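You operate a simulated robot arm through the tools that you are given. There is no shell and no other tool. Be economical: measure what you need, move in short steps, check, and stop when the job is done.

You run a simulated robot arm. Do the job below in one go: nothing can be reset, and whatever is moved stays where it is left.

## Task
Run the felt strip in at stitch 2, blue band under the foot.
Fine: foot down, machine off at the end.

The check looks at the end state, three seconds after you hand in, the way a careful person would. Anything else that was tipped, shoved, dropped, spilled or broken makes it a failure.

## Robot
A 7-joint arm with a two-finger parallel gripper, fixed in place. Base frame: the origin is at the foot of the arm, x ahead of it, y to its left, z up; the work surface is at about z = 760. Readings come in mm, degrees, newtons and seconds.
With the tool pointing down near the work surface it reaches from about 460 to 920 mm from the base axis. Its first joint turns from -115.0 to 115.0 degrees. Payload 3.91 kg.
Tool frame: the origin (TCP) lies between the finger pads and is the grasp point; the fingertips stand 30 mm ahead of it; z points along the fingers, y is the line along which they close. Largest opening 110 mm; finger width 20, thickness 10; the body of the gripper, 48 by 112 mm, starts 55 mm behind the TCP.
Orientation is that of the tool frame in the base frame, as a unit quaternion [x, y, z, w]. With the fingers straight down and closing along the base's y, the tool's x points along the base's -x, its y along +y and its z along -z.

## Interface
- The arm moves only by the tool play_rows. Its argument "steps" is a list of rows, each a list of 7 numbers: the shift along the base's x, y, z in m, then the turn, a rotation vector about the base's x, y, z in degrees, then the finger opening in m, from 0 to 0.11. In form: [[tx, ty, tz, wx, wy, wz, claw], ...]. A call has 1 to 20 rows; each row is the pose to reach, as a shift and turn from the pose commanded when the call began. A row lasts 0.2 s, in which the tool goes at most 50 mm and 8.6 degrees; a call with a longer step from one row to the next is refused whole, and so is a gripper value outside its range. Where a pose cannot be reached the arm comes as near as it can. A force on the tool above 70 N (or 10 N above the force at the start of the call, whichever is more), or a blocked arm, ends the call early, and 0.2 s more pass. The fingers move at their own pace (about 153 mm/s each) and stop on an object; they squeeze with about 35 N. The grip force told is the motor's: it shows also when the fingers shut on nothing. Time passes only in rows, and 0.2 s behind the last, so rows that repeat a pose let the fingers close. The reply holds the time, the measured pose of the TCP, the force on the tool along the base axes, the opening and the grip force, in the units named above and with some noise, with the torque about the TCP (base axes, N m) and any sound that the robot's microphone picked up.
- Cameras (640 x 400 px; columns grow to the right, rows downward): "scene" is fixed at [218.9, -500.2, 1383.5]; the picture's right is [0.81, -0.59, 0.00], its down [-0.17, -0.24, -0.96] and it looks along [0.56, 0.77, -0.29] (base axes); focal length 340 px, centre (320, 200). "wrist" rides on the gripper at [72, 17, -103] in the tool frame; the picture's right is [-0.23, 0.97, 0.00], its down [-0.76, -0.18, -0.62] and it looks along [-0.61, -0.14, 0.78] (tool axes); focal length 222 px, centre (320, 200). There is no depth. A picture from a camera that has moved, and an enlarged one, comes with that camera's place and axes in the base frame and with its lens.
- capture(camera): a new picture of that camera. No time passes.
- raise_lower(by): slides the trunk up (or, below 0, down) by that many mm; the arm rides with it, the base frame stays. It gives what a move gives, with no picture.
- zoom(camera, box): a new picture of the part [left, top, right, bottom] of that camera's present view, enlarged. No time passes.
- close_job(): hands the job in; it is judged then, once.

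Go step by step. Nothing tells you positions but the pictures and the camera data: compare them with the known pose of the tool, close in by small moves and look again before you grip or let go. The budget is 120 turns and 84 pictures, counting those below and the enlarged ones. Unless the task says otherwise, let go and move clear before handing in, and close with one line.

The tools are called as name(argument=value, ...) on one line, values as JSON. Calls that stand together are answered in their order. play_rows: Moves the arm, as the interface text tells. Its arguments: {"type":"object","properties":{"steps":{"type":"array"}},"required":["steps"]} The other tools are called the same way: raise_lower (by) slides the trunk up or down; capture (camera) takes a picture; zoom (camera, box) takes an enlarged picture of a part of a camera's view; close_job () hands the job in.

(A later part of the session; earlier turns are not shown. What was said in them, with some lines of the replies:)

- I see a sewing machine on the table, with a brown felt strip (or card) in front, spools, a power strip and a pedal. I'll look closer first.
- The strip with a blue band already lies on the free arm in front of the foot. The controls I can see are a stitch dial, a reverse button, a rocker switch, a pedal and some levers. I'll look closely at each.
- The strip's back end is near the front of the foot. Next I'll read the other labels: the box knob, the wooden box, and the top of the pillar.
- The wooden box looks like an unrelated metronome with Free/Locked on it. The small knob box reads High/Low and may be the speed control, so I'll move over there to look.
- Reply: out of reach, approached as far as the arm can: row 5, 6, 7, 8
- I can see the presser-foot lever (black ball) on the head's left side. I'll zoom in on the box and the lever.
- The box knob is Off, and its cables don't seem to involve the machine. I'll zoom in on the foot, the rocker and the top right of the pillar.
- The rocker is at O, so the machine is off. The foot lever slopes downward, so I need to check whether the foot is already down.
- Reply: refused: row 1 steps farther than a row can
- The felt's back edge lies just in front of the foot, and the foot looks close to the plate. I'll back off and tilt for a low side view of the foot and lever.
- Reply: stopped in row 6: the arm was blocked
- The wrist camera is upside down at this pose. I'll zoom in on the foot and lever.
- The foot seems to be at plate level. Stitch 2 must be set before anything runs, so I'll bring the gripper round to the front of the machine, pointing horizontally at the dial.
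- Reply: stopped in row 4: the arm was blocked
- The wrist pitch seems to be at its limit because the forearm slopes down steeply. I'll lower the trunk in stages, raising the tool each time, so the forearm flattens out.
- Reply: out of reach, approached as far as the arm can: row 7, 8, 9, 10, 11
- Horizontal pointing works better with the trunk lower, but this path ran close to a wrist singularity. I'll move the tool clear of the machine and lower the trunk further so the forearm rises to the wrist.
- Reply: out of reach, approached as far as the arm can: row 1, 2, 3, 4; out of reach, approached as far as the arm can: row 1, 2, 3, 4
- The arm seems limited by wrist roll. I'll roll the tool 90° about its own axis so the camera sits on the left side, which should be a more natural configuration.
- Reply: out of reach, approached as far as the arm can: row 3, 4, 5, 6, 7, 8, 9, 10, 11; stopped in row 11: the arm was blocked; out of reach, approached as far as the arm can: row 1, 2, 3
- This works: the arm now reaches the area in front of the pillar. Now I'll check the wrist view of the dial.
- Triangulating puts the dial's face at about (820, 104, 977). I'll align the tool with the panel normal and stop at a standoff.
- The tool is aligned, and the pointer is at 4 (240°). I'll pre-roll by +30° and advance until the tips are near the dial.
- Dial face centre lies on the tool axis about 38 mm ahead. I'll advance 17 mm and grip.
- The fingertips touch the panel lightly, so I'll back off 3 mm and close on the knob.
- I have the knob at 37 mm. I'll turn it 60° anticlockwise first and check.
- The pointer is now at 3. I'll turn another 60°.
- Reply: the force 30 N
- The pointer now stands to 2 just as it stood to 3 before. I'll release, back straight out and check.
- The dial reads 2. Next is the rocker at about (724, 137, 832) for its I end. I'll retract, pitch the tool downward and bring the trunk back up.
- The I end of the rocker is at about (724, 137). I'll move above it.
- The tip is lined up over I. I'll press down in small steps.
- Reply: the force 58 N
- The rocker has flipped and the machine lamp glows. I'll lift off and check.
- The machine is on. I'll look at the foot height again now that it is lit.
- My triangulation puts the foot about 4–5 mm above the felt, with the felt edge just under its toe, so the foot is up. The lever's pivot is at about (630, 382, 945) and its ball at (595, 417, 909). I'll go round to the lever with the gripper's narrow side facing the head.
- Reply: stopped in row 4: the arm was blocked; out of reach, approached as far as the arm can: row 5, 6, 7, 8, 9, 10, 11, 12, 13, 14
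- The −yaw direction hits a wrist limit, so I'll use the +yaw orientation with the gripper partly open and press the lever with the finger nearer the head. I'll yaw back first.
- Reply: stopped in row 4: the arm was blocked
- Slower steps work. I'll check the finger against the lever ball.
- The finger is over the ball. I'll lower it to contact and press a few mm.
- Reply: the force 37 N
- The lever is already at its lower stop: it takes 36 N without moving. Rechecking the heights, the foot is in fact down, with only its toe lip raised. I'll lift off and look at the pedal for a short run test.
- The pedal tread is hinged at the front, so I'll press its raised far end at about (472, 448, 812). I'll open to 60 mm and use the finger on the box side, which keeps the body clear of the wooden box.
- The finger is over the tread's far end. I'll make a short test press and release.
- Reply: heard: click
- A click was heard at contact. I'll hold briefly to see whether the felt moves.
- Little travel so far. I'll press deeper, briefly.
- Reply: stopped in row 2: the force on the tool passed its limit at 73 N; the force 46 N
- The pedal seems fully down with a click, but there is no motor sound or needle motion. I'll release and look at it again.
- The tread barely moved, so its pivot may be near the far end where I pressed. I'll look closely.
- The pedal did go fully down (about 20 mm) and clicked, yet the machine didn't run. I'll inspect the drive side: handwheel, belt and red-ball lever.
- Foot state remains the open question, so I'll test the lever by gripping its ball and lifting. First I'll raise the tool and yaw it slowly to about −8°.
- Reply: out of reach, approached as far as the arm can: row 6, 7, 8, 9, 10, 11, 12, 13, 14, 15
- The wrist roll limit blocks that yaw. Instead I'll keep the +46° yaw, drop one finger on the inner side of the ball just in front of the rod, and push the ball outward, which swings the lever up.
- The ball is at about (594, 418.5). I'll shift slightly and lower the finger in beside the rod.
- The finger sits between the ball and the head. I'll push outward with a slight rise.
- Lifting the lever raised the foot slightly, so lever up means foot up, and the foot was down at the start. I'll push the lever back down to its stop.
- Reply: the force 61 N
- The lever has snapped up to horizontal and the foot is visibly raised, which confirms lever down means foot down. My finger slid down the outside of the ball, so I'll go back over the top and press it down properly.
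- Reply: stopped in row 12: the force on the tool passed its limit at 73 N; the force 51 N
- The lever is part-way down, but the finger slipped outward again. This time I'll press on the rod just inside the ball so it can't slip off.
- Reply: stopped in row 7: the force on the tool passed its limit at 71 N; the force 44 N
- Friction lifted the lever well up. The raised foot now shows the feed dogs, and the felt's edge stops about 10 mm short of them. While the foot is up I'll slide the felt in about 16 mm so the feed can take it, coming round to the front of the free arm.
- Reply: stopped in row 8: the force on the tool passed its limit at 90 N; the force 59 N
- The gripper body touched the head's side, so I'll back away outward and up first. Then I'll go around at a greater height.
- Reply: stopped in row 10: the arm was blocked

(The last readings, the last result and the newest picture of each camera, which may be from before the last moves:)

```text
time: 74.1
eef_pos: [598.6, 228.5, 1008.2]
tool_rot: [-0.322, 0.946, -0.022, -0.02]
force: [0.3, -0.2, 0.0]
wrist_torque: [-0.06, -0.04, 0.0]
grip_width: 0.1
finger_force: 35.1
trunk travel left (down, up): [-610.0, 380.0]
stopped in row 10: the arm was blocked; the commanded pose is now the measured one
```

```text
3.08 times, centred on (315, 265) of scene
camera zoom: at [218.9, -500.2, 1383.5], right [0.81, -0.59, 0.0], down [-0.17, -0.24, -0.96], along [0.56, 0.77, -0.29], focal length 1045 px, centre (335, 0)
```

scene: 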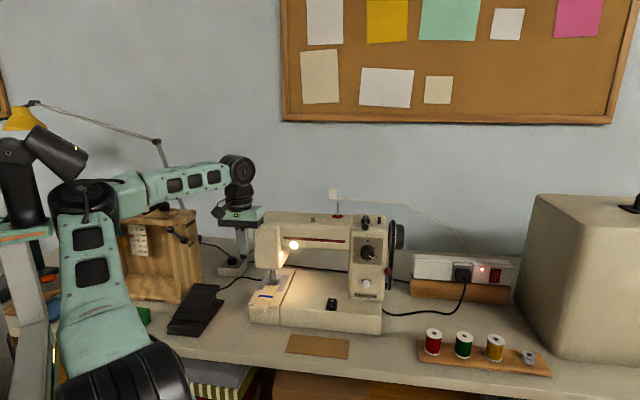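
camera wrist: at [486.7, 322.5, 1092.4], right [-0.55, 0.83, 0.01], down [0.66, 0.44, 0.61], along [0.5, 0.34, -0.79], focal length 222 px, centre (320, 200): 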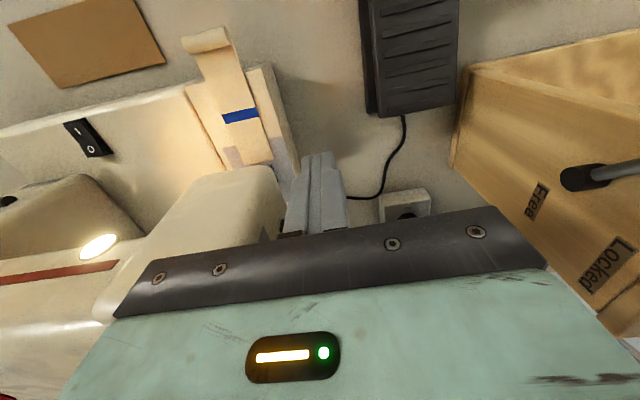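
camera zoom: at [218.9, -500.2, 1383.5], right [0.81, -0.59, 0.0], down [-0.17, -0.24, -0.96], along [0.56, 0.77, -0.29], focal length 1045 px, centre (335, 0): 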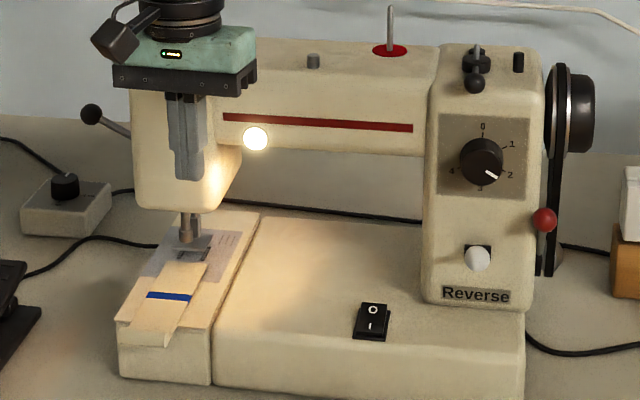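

The machine hasn't moved, the dial reads 2 and the lever stays up. The band is now at about (598, 284), so I'll come down onto the felt's front part.

play_rows(steps=[[-0.004, 0.006, -0.005, 0.5, -0.2, 1.4, 0.0], [-0.008, 0.012, -0.015, 1.1, -0.4, 2.8, 0.0], [-0.012, 0.018, -0.03, 1.6, -0.6, 4.2, 0.0], [-0.016, 0.024, -0.045, 2.1, -0.7, 5.6, 0.0], [-0.02, 0.03, -0.06, 2.7, -0.9, 7, 0.0], [-0.022, 0.034, -0.075, 3.2, -1.1, 8.4, 0.0], [-0.022, 0.034, -0.09, 3.2, -1.1, 8.4, 0.0], [-0.022, 0.034, -0.105, 3.2, -1.1, 8.4, 0.0], [-0.022, 0.034, -0.12, 3.2, -1.1, 8.4, 0.0], [-0.022, 0.034, -0.132, 3.2, -1.1, 8.4, 0.0]])

```text
time: 76.3
eef_pos: [576.6, 262.0, 877.0]
tool_rot: [-0.391, 0.92, 0.001, 0.0]
force: [0.6, 0.2, 1.0]
wrist_torque: [-0.02, 0.01, -0.01]
grip_width: 0.0
finger_force: 35.2
trunk travel left (down, up): [-610.0, 380.0]
```

play_rows(steps=[[0, 0, -0.008, 0, 0, 0, 0.0], [0, 0, -0.013, 0, 0, 0, 0.0], [0, 0, -0.017, 0, 0, 0, 0.0]])

```text
time: 77.1
eef_pos: [575.2, 262.4, 860.5]
tool_rot: [-0.39, 0.921, 0.0, 0.001]
force: [0.5, 0.9, -0.7]
wrist_torque: [0.07, 0.01, -0.01]
grip_width: 0.0
finger_force: 35.0
trunk travel left (down, up): [-610.0, 380.0]
```

play_rows(steps=[[0, 0, -0.002, 0, 0, 0, 0.0], [0, 0, -0.004, 0, 0, 0, 0.0]])

```text
time: 77.7
eef_pos: [576.3, 262.0, 857.5]
tool_rot: [-0.391, 0.921, 0.002, 0.001]
force: [-0.9, -0.8, 14.7]
wrist_torque: [-0.01, 0.02, 0.0]
grip_width: 0.2
finger_force: 34.5
trunk travel left (down, up): [-610.0, 380.0]
```

I have contact at about 15 N. I'll slide the felt 17 mm toward the foot, then lift and look.

play_rows(steps=[[0.003, 0.003, 0, 0, 0, 0, 0.0], [0.006, 0.006, 0, 0, 0, 0, 0.0], [0.009, 0.009, 0, 0, 0, 0, 0.0], [0.012, 0.0122, 0, 0, 0, 0, 0.0], [0.012, 0.0122, 0.006, 0, 0, 0, 0.0], [0.008, 0.008, 0.02, 0, 0, 0, 0.0], [0.0, 0.0, 0.035, 0, 0, 0, 0.0]])

zoom(camera="scene", box=[230, 245, 300, 305])

```text
time: 79.3
eef_pos: [575.1, 261.7, 891.5]
tool_rot: [-0.392, 0.92, 0.001, 0.0]
force: [0.2, 0.5, -0.2]
wrist_torque: [0.0, -0.02, -0.02]
grip_width: 0.0
finger_force: 35.1
trunk travel left (down, up): [-610.0, 380.0]
```

```text
6.67 times, centred on (265, 275) of scene
camera zoom: at [218.9, -500.2, 1383.5], right [0.81, -0.59, 0.0], down [-0.17, -0.24, -0.96], along [0.56, 0.77, -0.29], focal length 2264 px, centre (687, -300)
```

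zoom: 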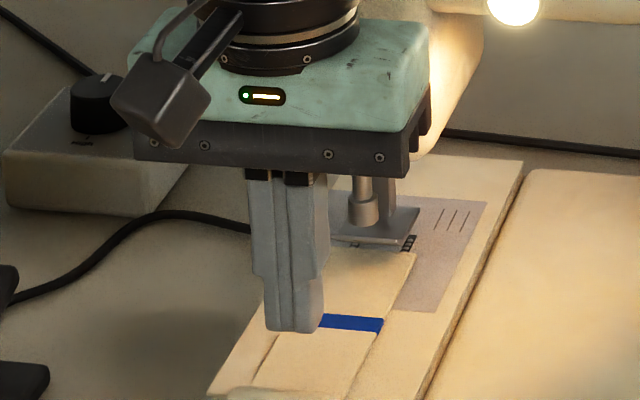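

The felt moved in 17 mm and its edge is now under the raised foot. Now I'll lower the foot: raise the trunk, go above the head's height and return to the lever.

raise_lower(by=90)

play_rows(steps=[[0, 0, 0.015, 0, 0, 0, 0.0], [0, 0, 0.03, 0, 0, 0, 0.0], [0, 0, 0.045, 0, 0, 0, 0.0], [-0.005, 0.005, 0.06, 0, 0, 0, 0.0], [-0.01, 0.01, 0.075, 0, 0, 0, 0.0], [-0.015, 0.022, 0.08, 0, 0, 0, 0.0], [-0.02, 0.036, 0.08, 0, 0, 0, 0.0], [-0.025, 0.05, 0.08, 0, 0, 0, 0.0], [-0.028, 0.065, 0.08, 0, 0, 0, 0.0], [-0.03, 0.08, 0.08, 0, 0, 0, 0.0], [-0.03, 0.095, 0.08, 0, 0, 0, 0.0], [-0.028, 0.11, 0.08, 0, 0, 0, 0.0], [-0.026, 0.125, 0.08, 0, 0, 0, 0.0], [-0.022, 0.14, 0.08, 0, 0, 0, 0.0], [-0.018, 0.155, 0.078, 0, 0, 0, 0.02], [-0.015, 0.168, 0.07, 0, 0, 0, 0.05], [-0.012, 0.178, 0.06, 0, 0, 0, 0.08], [-0.01, 0.184, 0.05, 0, 0, 0, 0.08]])

```text
time: 80.5
eef_pos: [574.5, 262.5, 980.4]
tool_rot: [-0.391, 0.92, 0.001, 0.001]
force: [0.2, 0.0, 0.2]
wrist_torque: [-0.01, -0.02, -0.01]
grip_width: 0.0
finger_force: 35.3
trunk travel left (down, up): [-700.0, 290.0]
```

```text
time: 84.3
eef_pos: [565.5, 445.5, 1030.1]
tool_rot: [-0.391, 0.92, 0.001, 0.0]
force: [-0.1, -0.5, -0.1]
wrist_torque: [0.03, -0.03, 0.02]
grip_width: 79.9
finger_force: 0.0
trunk travel left (down, up): [-700.0, 290.0]
```

play_rows(steps=[[0, 0, -0.012, 0, 0, 0, 0.08], [0, 0, -0.024, 0, 0, 0, 0.08], [0, 0, -0.034, 0, 0, 0, 0.08], [0, 0, -0.044, 0, 0, 0, 0.08], [0, 0, -0.054, 0, 0, 0, 0.08], [0, 0, -0.064, 0, 0, 0, 0.08], [0, 0, -0.072, 0, 0, 0, 0.08], [0, 0, -0.08, 0, 0, 0, 0.08], [0, 0, -0.086, 0, 0, 0, 0.08], [0, 0, -0.09, 0, 0, 0, 0.08]])

zoom(camera="scene", box=[230, 235, 300, 295])

```text
time: 86.5
eef_pos: [565.3, 445.6, 948.1]
tool_rot: [-0.391, 0.92, 0.001, 0.006]
force: [-2.1, -3.2, 57.4]
wrist_torque: [-2.04, -1.84, -0.18]
grip_width: 80.3
finger_force: 0.1
trunk travel left (down, up): [-700.0, 290.0]
```

```text
6.67 times, centred on (265, 265) of scene
camera zoom: at [218.9, -500.2, 1383.5], right [0.81, -0.59, 0.0], down [-0.17, -0.24, -0.96], along [0.56, 0.77, -0.29], focal length 2264 px, centre (687, -233)
```

zoom: 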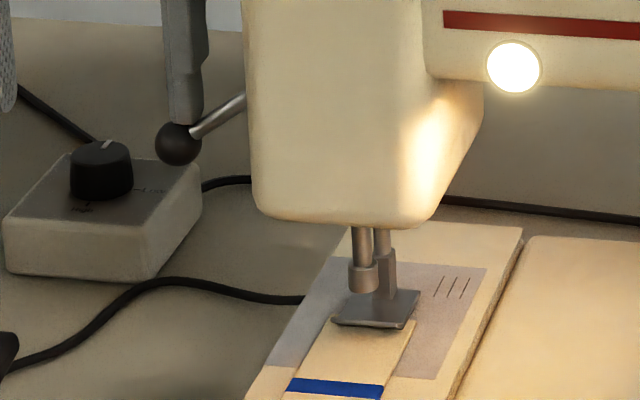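

The lever is at its stop and the foot is down on the felt. Now back to the pedal.

play_rows(steps=[[0, 0, 0.015, 0, 0, 0, 0.08], [0, 0, 0.035, 0, 0, 0, 0.07], [-0.01, -0.002, 0.055, 0, 0, 0, 0.06], [-0.025, -0.006, 0.06, 0, 0, 0, 0.06], [-0.04, -0.01, 0.06, 0, 0, 0, 0.06], [-0.055, -0.014, 0.055, 0, 0, 0, 0.06], [-0.068, -0.017, 0.045, 0, 0, 0, 0.06], [-0.075, -0.019, 0.03, 0, 0, 0, 0.06], [-0.075, -0.019, 0.01, 0, 0, 0, 0.06], [-0.075, -0.019, -0.01, 0, 0, 0, 0.06], [-0.075, -0.019, -0.03, 0, 0, 0, 0.06], [-0.075, -0.019, -0.05, 0, 0, 0, 0.06], [-0.075, -0.019, -0.07, 0, 0, 0, 0.06], [-0.075, -0.019, -0.085, 0, 0, 0, 0.06]])

```text
time: 89.5
eef_pos: [491.0, 427.8, 856.6]
tool_rot: [-0.392, 0.92, 0.002, 0.001]
force: [-0.1, 0.5, 2.7]
wrist_torque: [0.1, 0.02, -0.01]
grip_width: 60.4
finger_force: 0.6
trunk travel left (down, up): [-700.0, 290.0]
```

play_rows(steps=[[0, 0, -0.008, 0, 0, 0, 0.06], [0, 0, -0.016, 0, 0, 0, 0.06], [0, 0, -0.024, 0, 0, 0, 0.06], [0, 0, -0.024, 0, 0, 0, 0.06], [0, 0, -0.012, 0, 0, 0, 0.06], [0, 0, 0.006, 0, 0, 0, 0.06]])

zoom(camera="scene", box=[230, 245, 300, 305])

```text
time: 91.0
eef_pos: [489.3, 429.2, 862.0]
tool_rot: [-0.391, 0.92, 0.001, 0.0]
force: [0.2, 0.5, 0.5]
wrist_torque: [0.02, 0.0, -0.01]
grip_width: 59.7
finger_force: 0.1
trunk travel left (down, up): [-700.0, 290.0]
heard: click
```

```text
6.67 times, centred on (265, 275) of scene
camera zoom: at [218.9, -500.2, 1383.5], right [0.81, -0.59, 0.0], down [-0.17, -0.24, -0.96], along [0.56, 0.77, -0.29], focal length 2264 px, centre (687, -300)
```

zoom: 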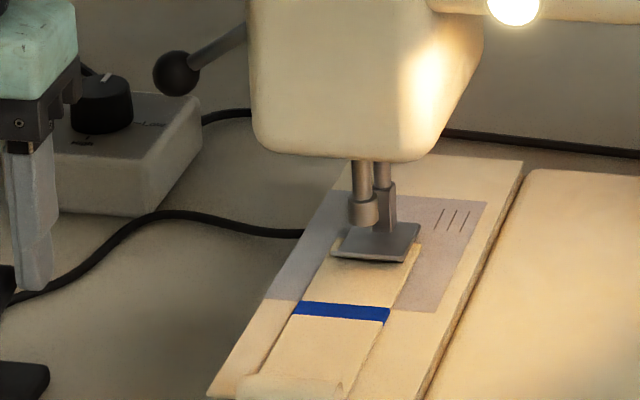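

The feed works now: the band advanced about 8 mm. About 60 mm remain, so I'll hold longer.

play_rows(steps=[[0, 0, -0.012, 0, 0, 0, 0.06], [0, 0, -0.022, 0, 0, 0, 0.06], [0, 0, -0.03, 0, 0, 0, 0.06], [0, 0, -0.03, 0, 0, 0, 0.06], [0, 0, -0.03, 0, 0, 0, 0.06], [0, 0, -0.03, 0, 0, 0, 0.06], [0, 0, -0.03, 0, 0, 0, 0.06], [0, 0, -0.03, 0, 0, 0, 0.06], [0, 0, -0.03, 0, 0, 0, 0.06], [0, 0, -0.03, 0, 0, 0, 0.06], [0, 0, -0.03, 0, 0, 0, 0.06], [0, 0, -0.03, 0, 0, 0, 0.06], [0, 0, -0.03, 0, 0, 0, 0.06], [0, 0, -0.018, 0, 0, 0, 0.06], [0, 0, 0.0, 0, 0, 0, 0.06]])

zoom(camera="scene", box=[230, 245, 300, 305])

```text
time: 94.2
eef_pos: [489.3, 426.1, 862.0]
tool_rot: [-0.391, 0.92, 0.0, -0.001]
force: [-0.5, 0.5, 0.1]
wrist_torque: [-0.01, -0.01, 0.01]
grip_width: 60.2
finger_force: 0.1
trunk travel left (down, up): [-700.0, 290.0]
heard: click
```

```text
6.67 times, centred on (265, 275) of scene
camera zoom: at [218.9, -500.2, 1383.5], right [0.81, -0.59, 0.0], down [-0.17, -0.24, -0.96], along [0.56, 0.77, -0.29], focal length 2264 px, centre (687, -300)
```

zoom: 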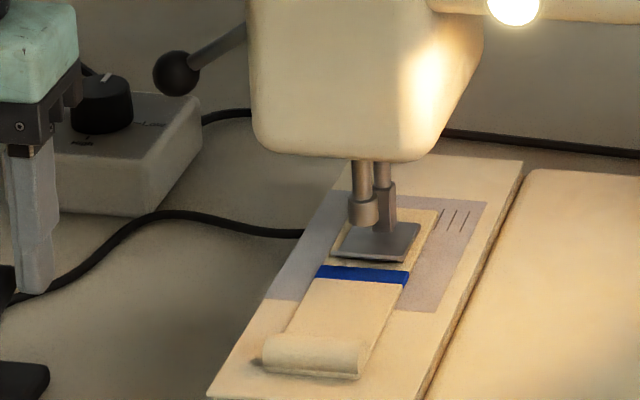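

The band is about 28 mm from the foot's centre, and the rate is about 2.9 mm per held row. I'll hold for 9 rows.

play_rows(steps=[[0, 0, -0.012, 0, 0, 0, 0.06], [0, 0, -0.022, 0, 0, 0, 0.06], [0, 0, -0.03, 0, 0, 0, 0.06], [0, 0, -0.03, 0, 0, 0, 0.06], [0, 0, -0.03, 0, 0, 0, 0.06], [0, 0, -0.03, 0, 0, 0, 0.06], [0, 0, -0.03, 0, 0, 0, 0.06], [0, 0, -0.03, 0, 0, 0, 0.06], [0, 0, -0.03, 0, 0, 0, 0.06], [0, 0, -0.03, 0, 0, 0, 0.06], [0, 0, -0.03, 0, 0, 0, 0.06], [0, 0, -0.018, 0, 0, 0, 0.06], [0, 0, 0.0, 0, 0, 0, 0.06]])

zoom(camera="scene", box=[255, 270, 290, 300])

```text
time: 97.0
eef_pos: [490.8, 427.2, 862.0]
tool_rot: [-0.39, 0.921, 0.001, 0.0]
force: [0.3, -1.0, 0.2]
wrist_torque: [-0.02, -0.03, -0.02]
grip_width: 59.9
finger_force: 0.0
trunk travel left (down, up): [-700.0, 290.0]
heard: click
```

```text
13.33 times, centred on (272, 285) of scene
camera zoom: at [218.9, -500.2, 1383.5], right [0.81, -0.59, 0.0], down [-0.17, -0.24, -0.96], along [0.56, 0.77, -0.29], focal length 4528 px, centre (953, -933)
```

zoom: 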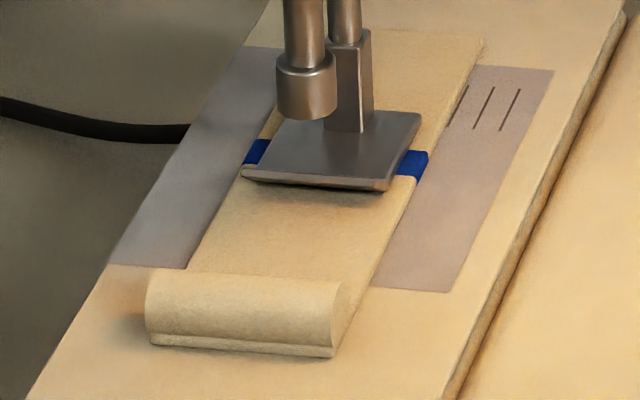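

The blue band is under the foot, visible on both sides of it. Next I'll switch off by pressing the O end of the rocker, going up and around the front.

play_rows(steps=[[0, 0, 0.02, 0, 0, 0, 0.05], [0, 0, 0.04, 0, 0, 0, 0.03], [0, 0, 0.06, 0, 0, 0, 0.0], [0.003, 0, 0.08, 0, 0, 0, 0.0], [0.006, -0.003, 0.1, 0, 0, 0, 0.0], [0.01, -0.006, 0.12, 0, 0, 0, 0.0], [0.015, -0.01, 0.14, 0, 0, 0, 0.0], [0.02, -0.015, 0.16, 0, 0, 0, 0.0], [0.028, -0.022, 0.18, 0, 0, 0, 0.0], [0.032, -0.035, 0.195, 0, 0, 0, 0.0], [0.035, -0.05, 0.198, 0, 0, 0, 0.0], [0.036, -0.066, 0.198, 0, 0, 0, 0.0], [0.037, -0.082, 0.198, 0, 0, 0, 0.0], [0.04, -0.098, 0.198, 0, 0, 0, 0.0], [0.045, -0.114, 0.198, 0, 0, 0, 0.0], [0.05, -0.13, 0.198, 0, 0, 0, 0.0], [0.058, -0.146, 0.198, 0, 0, 0, 0.0], [0.066, -0.16, 0.198, 0, 0, 0, 0.0]])

```text
time: 101.0
eef_pos: [567.3, 244.4, 1017.5]
tool_rot: [-0.376, 0.925, -0.056, -0.021]
force: [0.5, 0.2, -0.3]
wrist_torque: [-0.01, 0.0, -0.02]
grip_width: 0.1
finger_force: 34.7
trunk travel left (down, up): [-700.0, 290.0]
stopped in row 18: the arm was blocked; the commanded pose is now the measured one
```

play_rows(steps=[[0.004, -0.014, 0, 0.6, 0, 0.2, 0.0], [0.01, -0.028, 0, 1.2, 0, 0.3, 0.0], [0.018, -0.042, 0, 1.8, 0.1, 0.5, 0.0], [0.028, -0.056, 0, 2.4, 0.1, 0.6, 0.0], [0.038, -0.07, 0, 3, 0.1, 0.8, 0.0], [0.05, -0.084, 0, 3.6, 0.2, 1, 0.0], [0.062, -0.098, 0, 4.2, 0.2, 1.1, 0.0], [0.075, -0.112, 0, 4.8, 0.2, 1.3, 0.0], [0.088, -0.126, -0.005, 5.4, 0.3, 1.5, 0.0], [0.1, -0.14, -0.01, 6, 0.3, 1.6, 0.0], [0.112, -0.152, -0.015, 6.8, 0.3, 1.8, 0.0], [0.123, -0.164, -0.017, 6.8, 0.3, 1.8, 0.0]])

```text
time: 103.5
eef_pos: [689.8, 81.8, 1004.1]
tool_rot: [-0.391, 0.92, 0.005, 0.002]
force: [0.1, 0.1, 0.3]
wrist_torque: [-0.04, 0.01, 0.0]
grip_width: 0.0
finger_force: 34.8
trunk travel left (down, up): [-700.0, 290.0]
```

I'll tilt slightly forward for pillar clearance and hover over the rocker's O end.

play_rows(steps=[[0.004, 0.008, -0.015, 1, -1, 0, 0.0], [0.008, 0.016, -0.03, 2, -2, 0, 0.0], [0.013, 0.024, -0.045, 3, -3, 0, 0.0], [0.018, 0.033, -0.06, 4, -4, 0, 0.0], [0.024, 0.043, -0.075, 5, -5, 0, 0.0], [0.03, 0.053, -0.09, 6, -6, 0, 0.0], [0.036, 0.063, -0.1, 7.2, -7, 0, 0.0], [0.041, 0.072, -0.106, 7.2, -7, 0, 0.0], [0.044, 0.0774, -0.11, 7.2, -7, 0, 0.0]])

zoom(camera="scene", box=[300, 260, 370, 320])

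```text
time: 105.5
eef_pos: [733.8, 158.4, 893.1]
tool_rot: [-0.389, 0.916, 0.039, 0.083]
force: [0.5, 1.1, -0.1]
wrist_torque: [-0.02, 0.04, -0.03]
grip_width: 0.1
finger_force: 34.8
trunk travel left (down, up): [-700.0, 290.0]
```

```text
6.67 times, centred on (335, 290) of scene
camera zoom: at [218.9, -500.2, 1383.5], right [0.81, -0.59, 0.0], down [-0.17, -0.24, -0.96], along [0.56, 0.77, -0.29], focal length 2264 px, centre (220, -400)
```

zoom: 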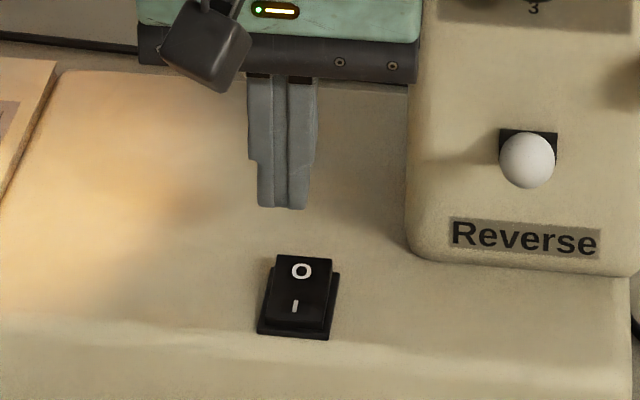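

play_rows(steps=[[-0.001, -0.003, -0.012, 0, 0, 0, 0.0], [-0.001, -0.003, -0.022, 0, 0, 0, 0.0], [-0.001, -0.003, -0.026, 0, 0, 0, 0.0], [-0.001, -0.003, -0.029, 0, 0, 0, 0.0], [-0.001, -0.003, -0.032, 0, 0, 0, 0.0], [-0.001, -0.003, -0.035, 0, 0, 0, 0.0], [-0.001, -0.003, -0.037, 0, 0, 0, 0.0]])

```text
time: 107.2
eef_pos: [732.4, 157.1, 864.1]
tool_rot: [-0.39, 0.916, 0.04, 0.089]
force: [-12.2, -2.5, 69.3]
wrist_torque: [-0.24, 0.64, 0.27]
grip_width: 0.1
finger_force: 34.8
trunk travel left (down, up): [-700.0, 290.0]
```

I pressed with 69 N. I'll lift off and check the lamp and rocker.

play_rows(steps=[[0, 0, 0.02, 0, 0, 0, 0.0], [0, 0, 0.04, 0, 0, 0, 0.0], [-0.008, -0.008, 0.06, 0, 0, 0, 0.0], [-0.02, -0.02, 0.08, 0, 0, 0, 0.0], [-0.032, -0.034, 0.1, 0, 0, 0, 0.0], [-0.044, -0.048, 0.115, 0, 0, 0, 0.0], [-0.054, -0.062, 0.13, 0, 0, 0, 0.0], [-0.06, -0.076, 0.14, 0, 0, 0, 0.0]])

zoom(camera="scene", box=[235, 230, 365, 320])

```text
time: 109.0
eef_pos: [673.6, 81.5, 996.9]
tool_rot: [-0.39, 0.916, 0.038, 0.084]
force: [0.3, -0.4, -0.2]
wrist_torque: [0.02, 0.01, 0.02]
grip_width: 0.1
finger_force: 35.1
trunk travel left (down, up): [-700.0, 290.0]
```

```text
4.44 times, centred on (300, 275) of scene
camera zoom: at [218.9, -500.2, 1383.5], right [0.81, -0.59, 0.0], down [-0.17, -0.24, -0.96], along [0.56, 0.77, -0.29], focal length 1510 px, centre (409, -133)
```

zoom: 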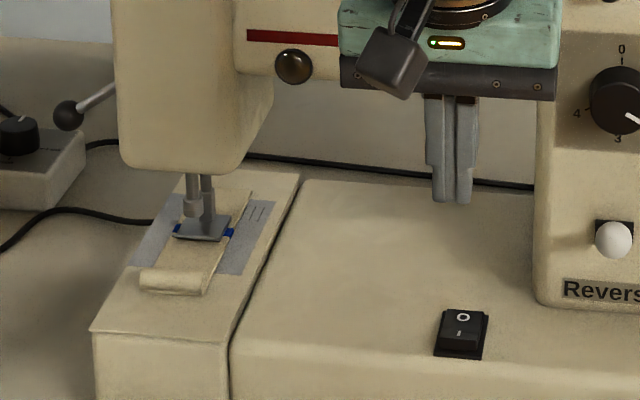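

The lamp is out and the machine is off. The foot is down with the band under it, and the dial is on 2. I'll move clear and take a last look.

play_rows(steps=[[-0.01, -0.015, 0.02, 0, 0, 0, 0.0], [-0.02, -0.03, 0.04, 0, 0, 0, 0.0], [-0.025, -0.05, 0.06, 0, 0, 0, 0.0], [-0.025, -0.07, 0.08, 0, 0, 0, 0.02], [-0.025, -0.09, 0.1, 0, 0, 0, 0.04]])

capture(camera="scene")

```text
time: 110.2
eef_pos: [649.7, -8.7, 1097.4]
tool_rot: [-0.39, 0.916, 0.039, 0.083]
force: [0.6, 0.0, 0.2]
wrist_torque: [-0.01, 0.01, -0.01]
grip_width: 39.8
finger_force: 0.1
trunk travel left (down, up): [-700.0, 290.0]
```

```text
1 pictures are left
```

scene: 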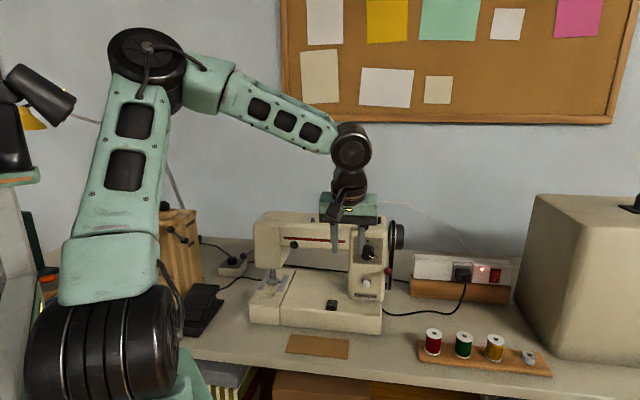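

Everything else on the table is where it was, and the arm is clear of the machine. I'm handing in.

close_job()

```text
The job is handed in.
```

The felt strip is run in at stitch 2 with the blue band under the foot, the foot down and the machine off; I slid the strip the first 17 mm under the raised foot by hand because its edge lay short of the feed dogs.
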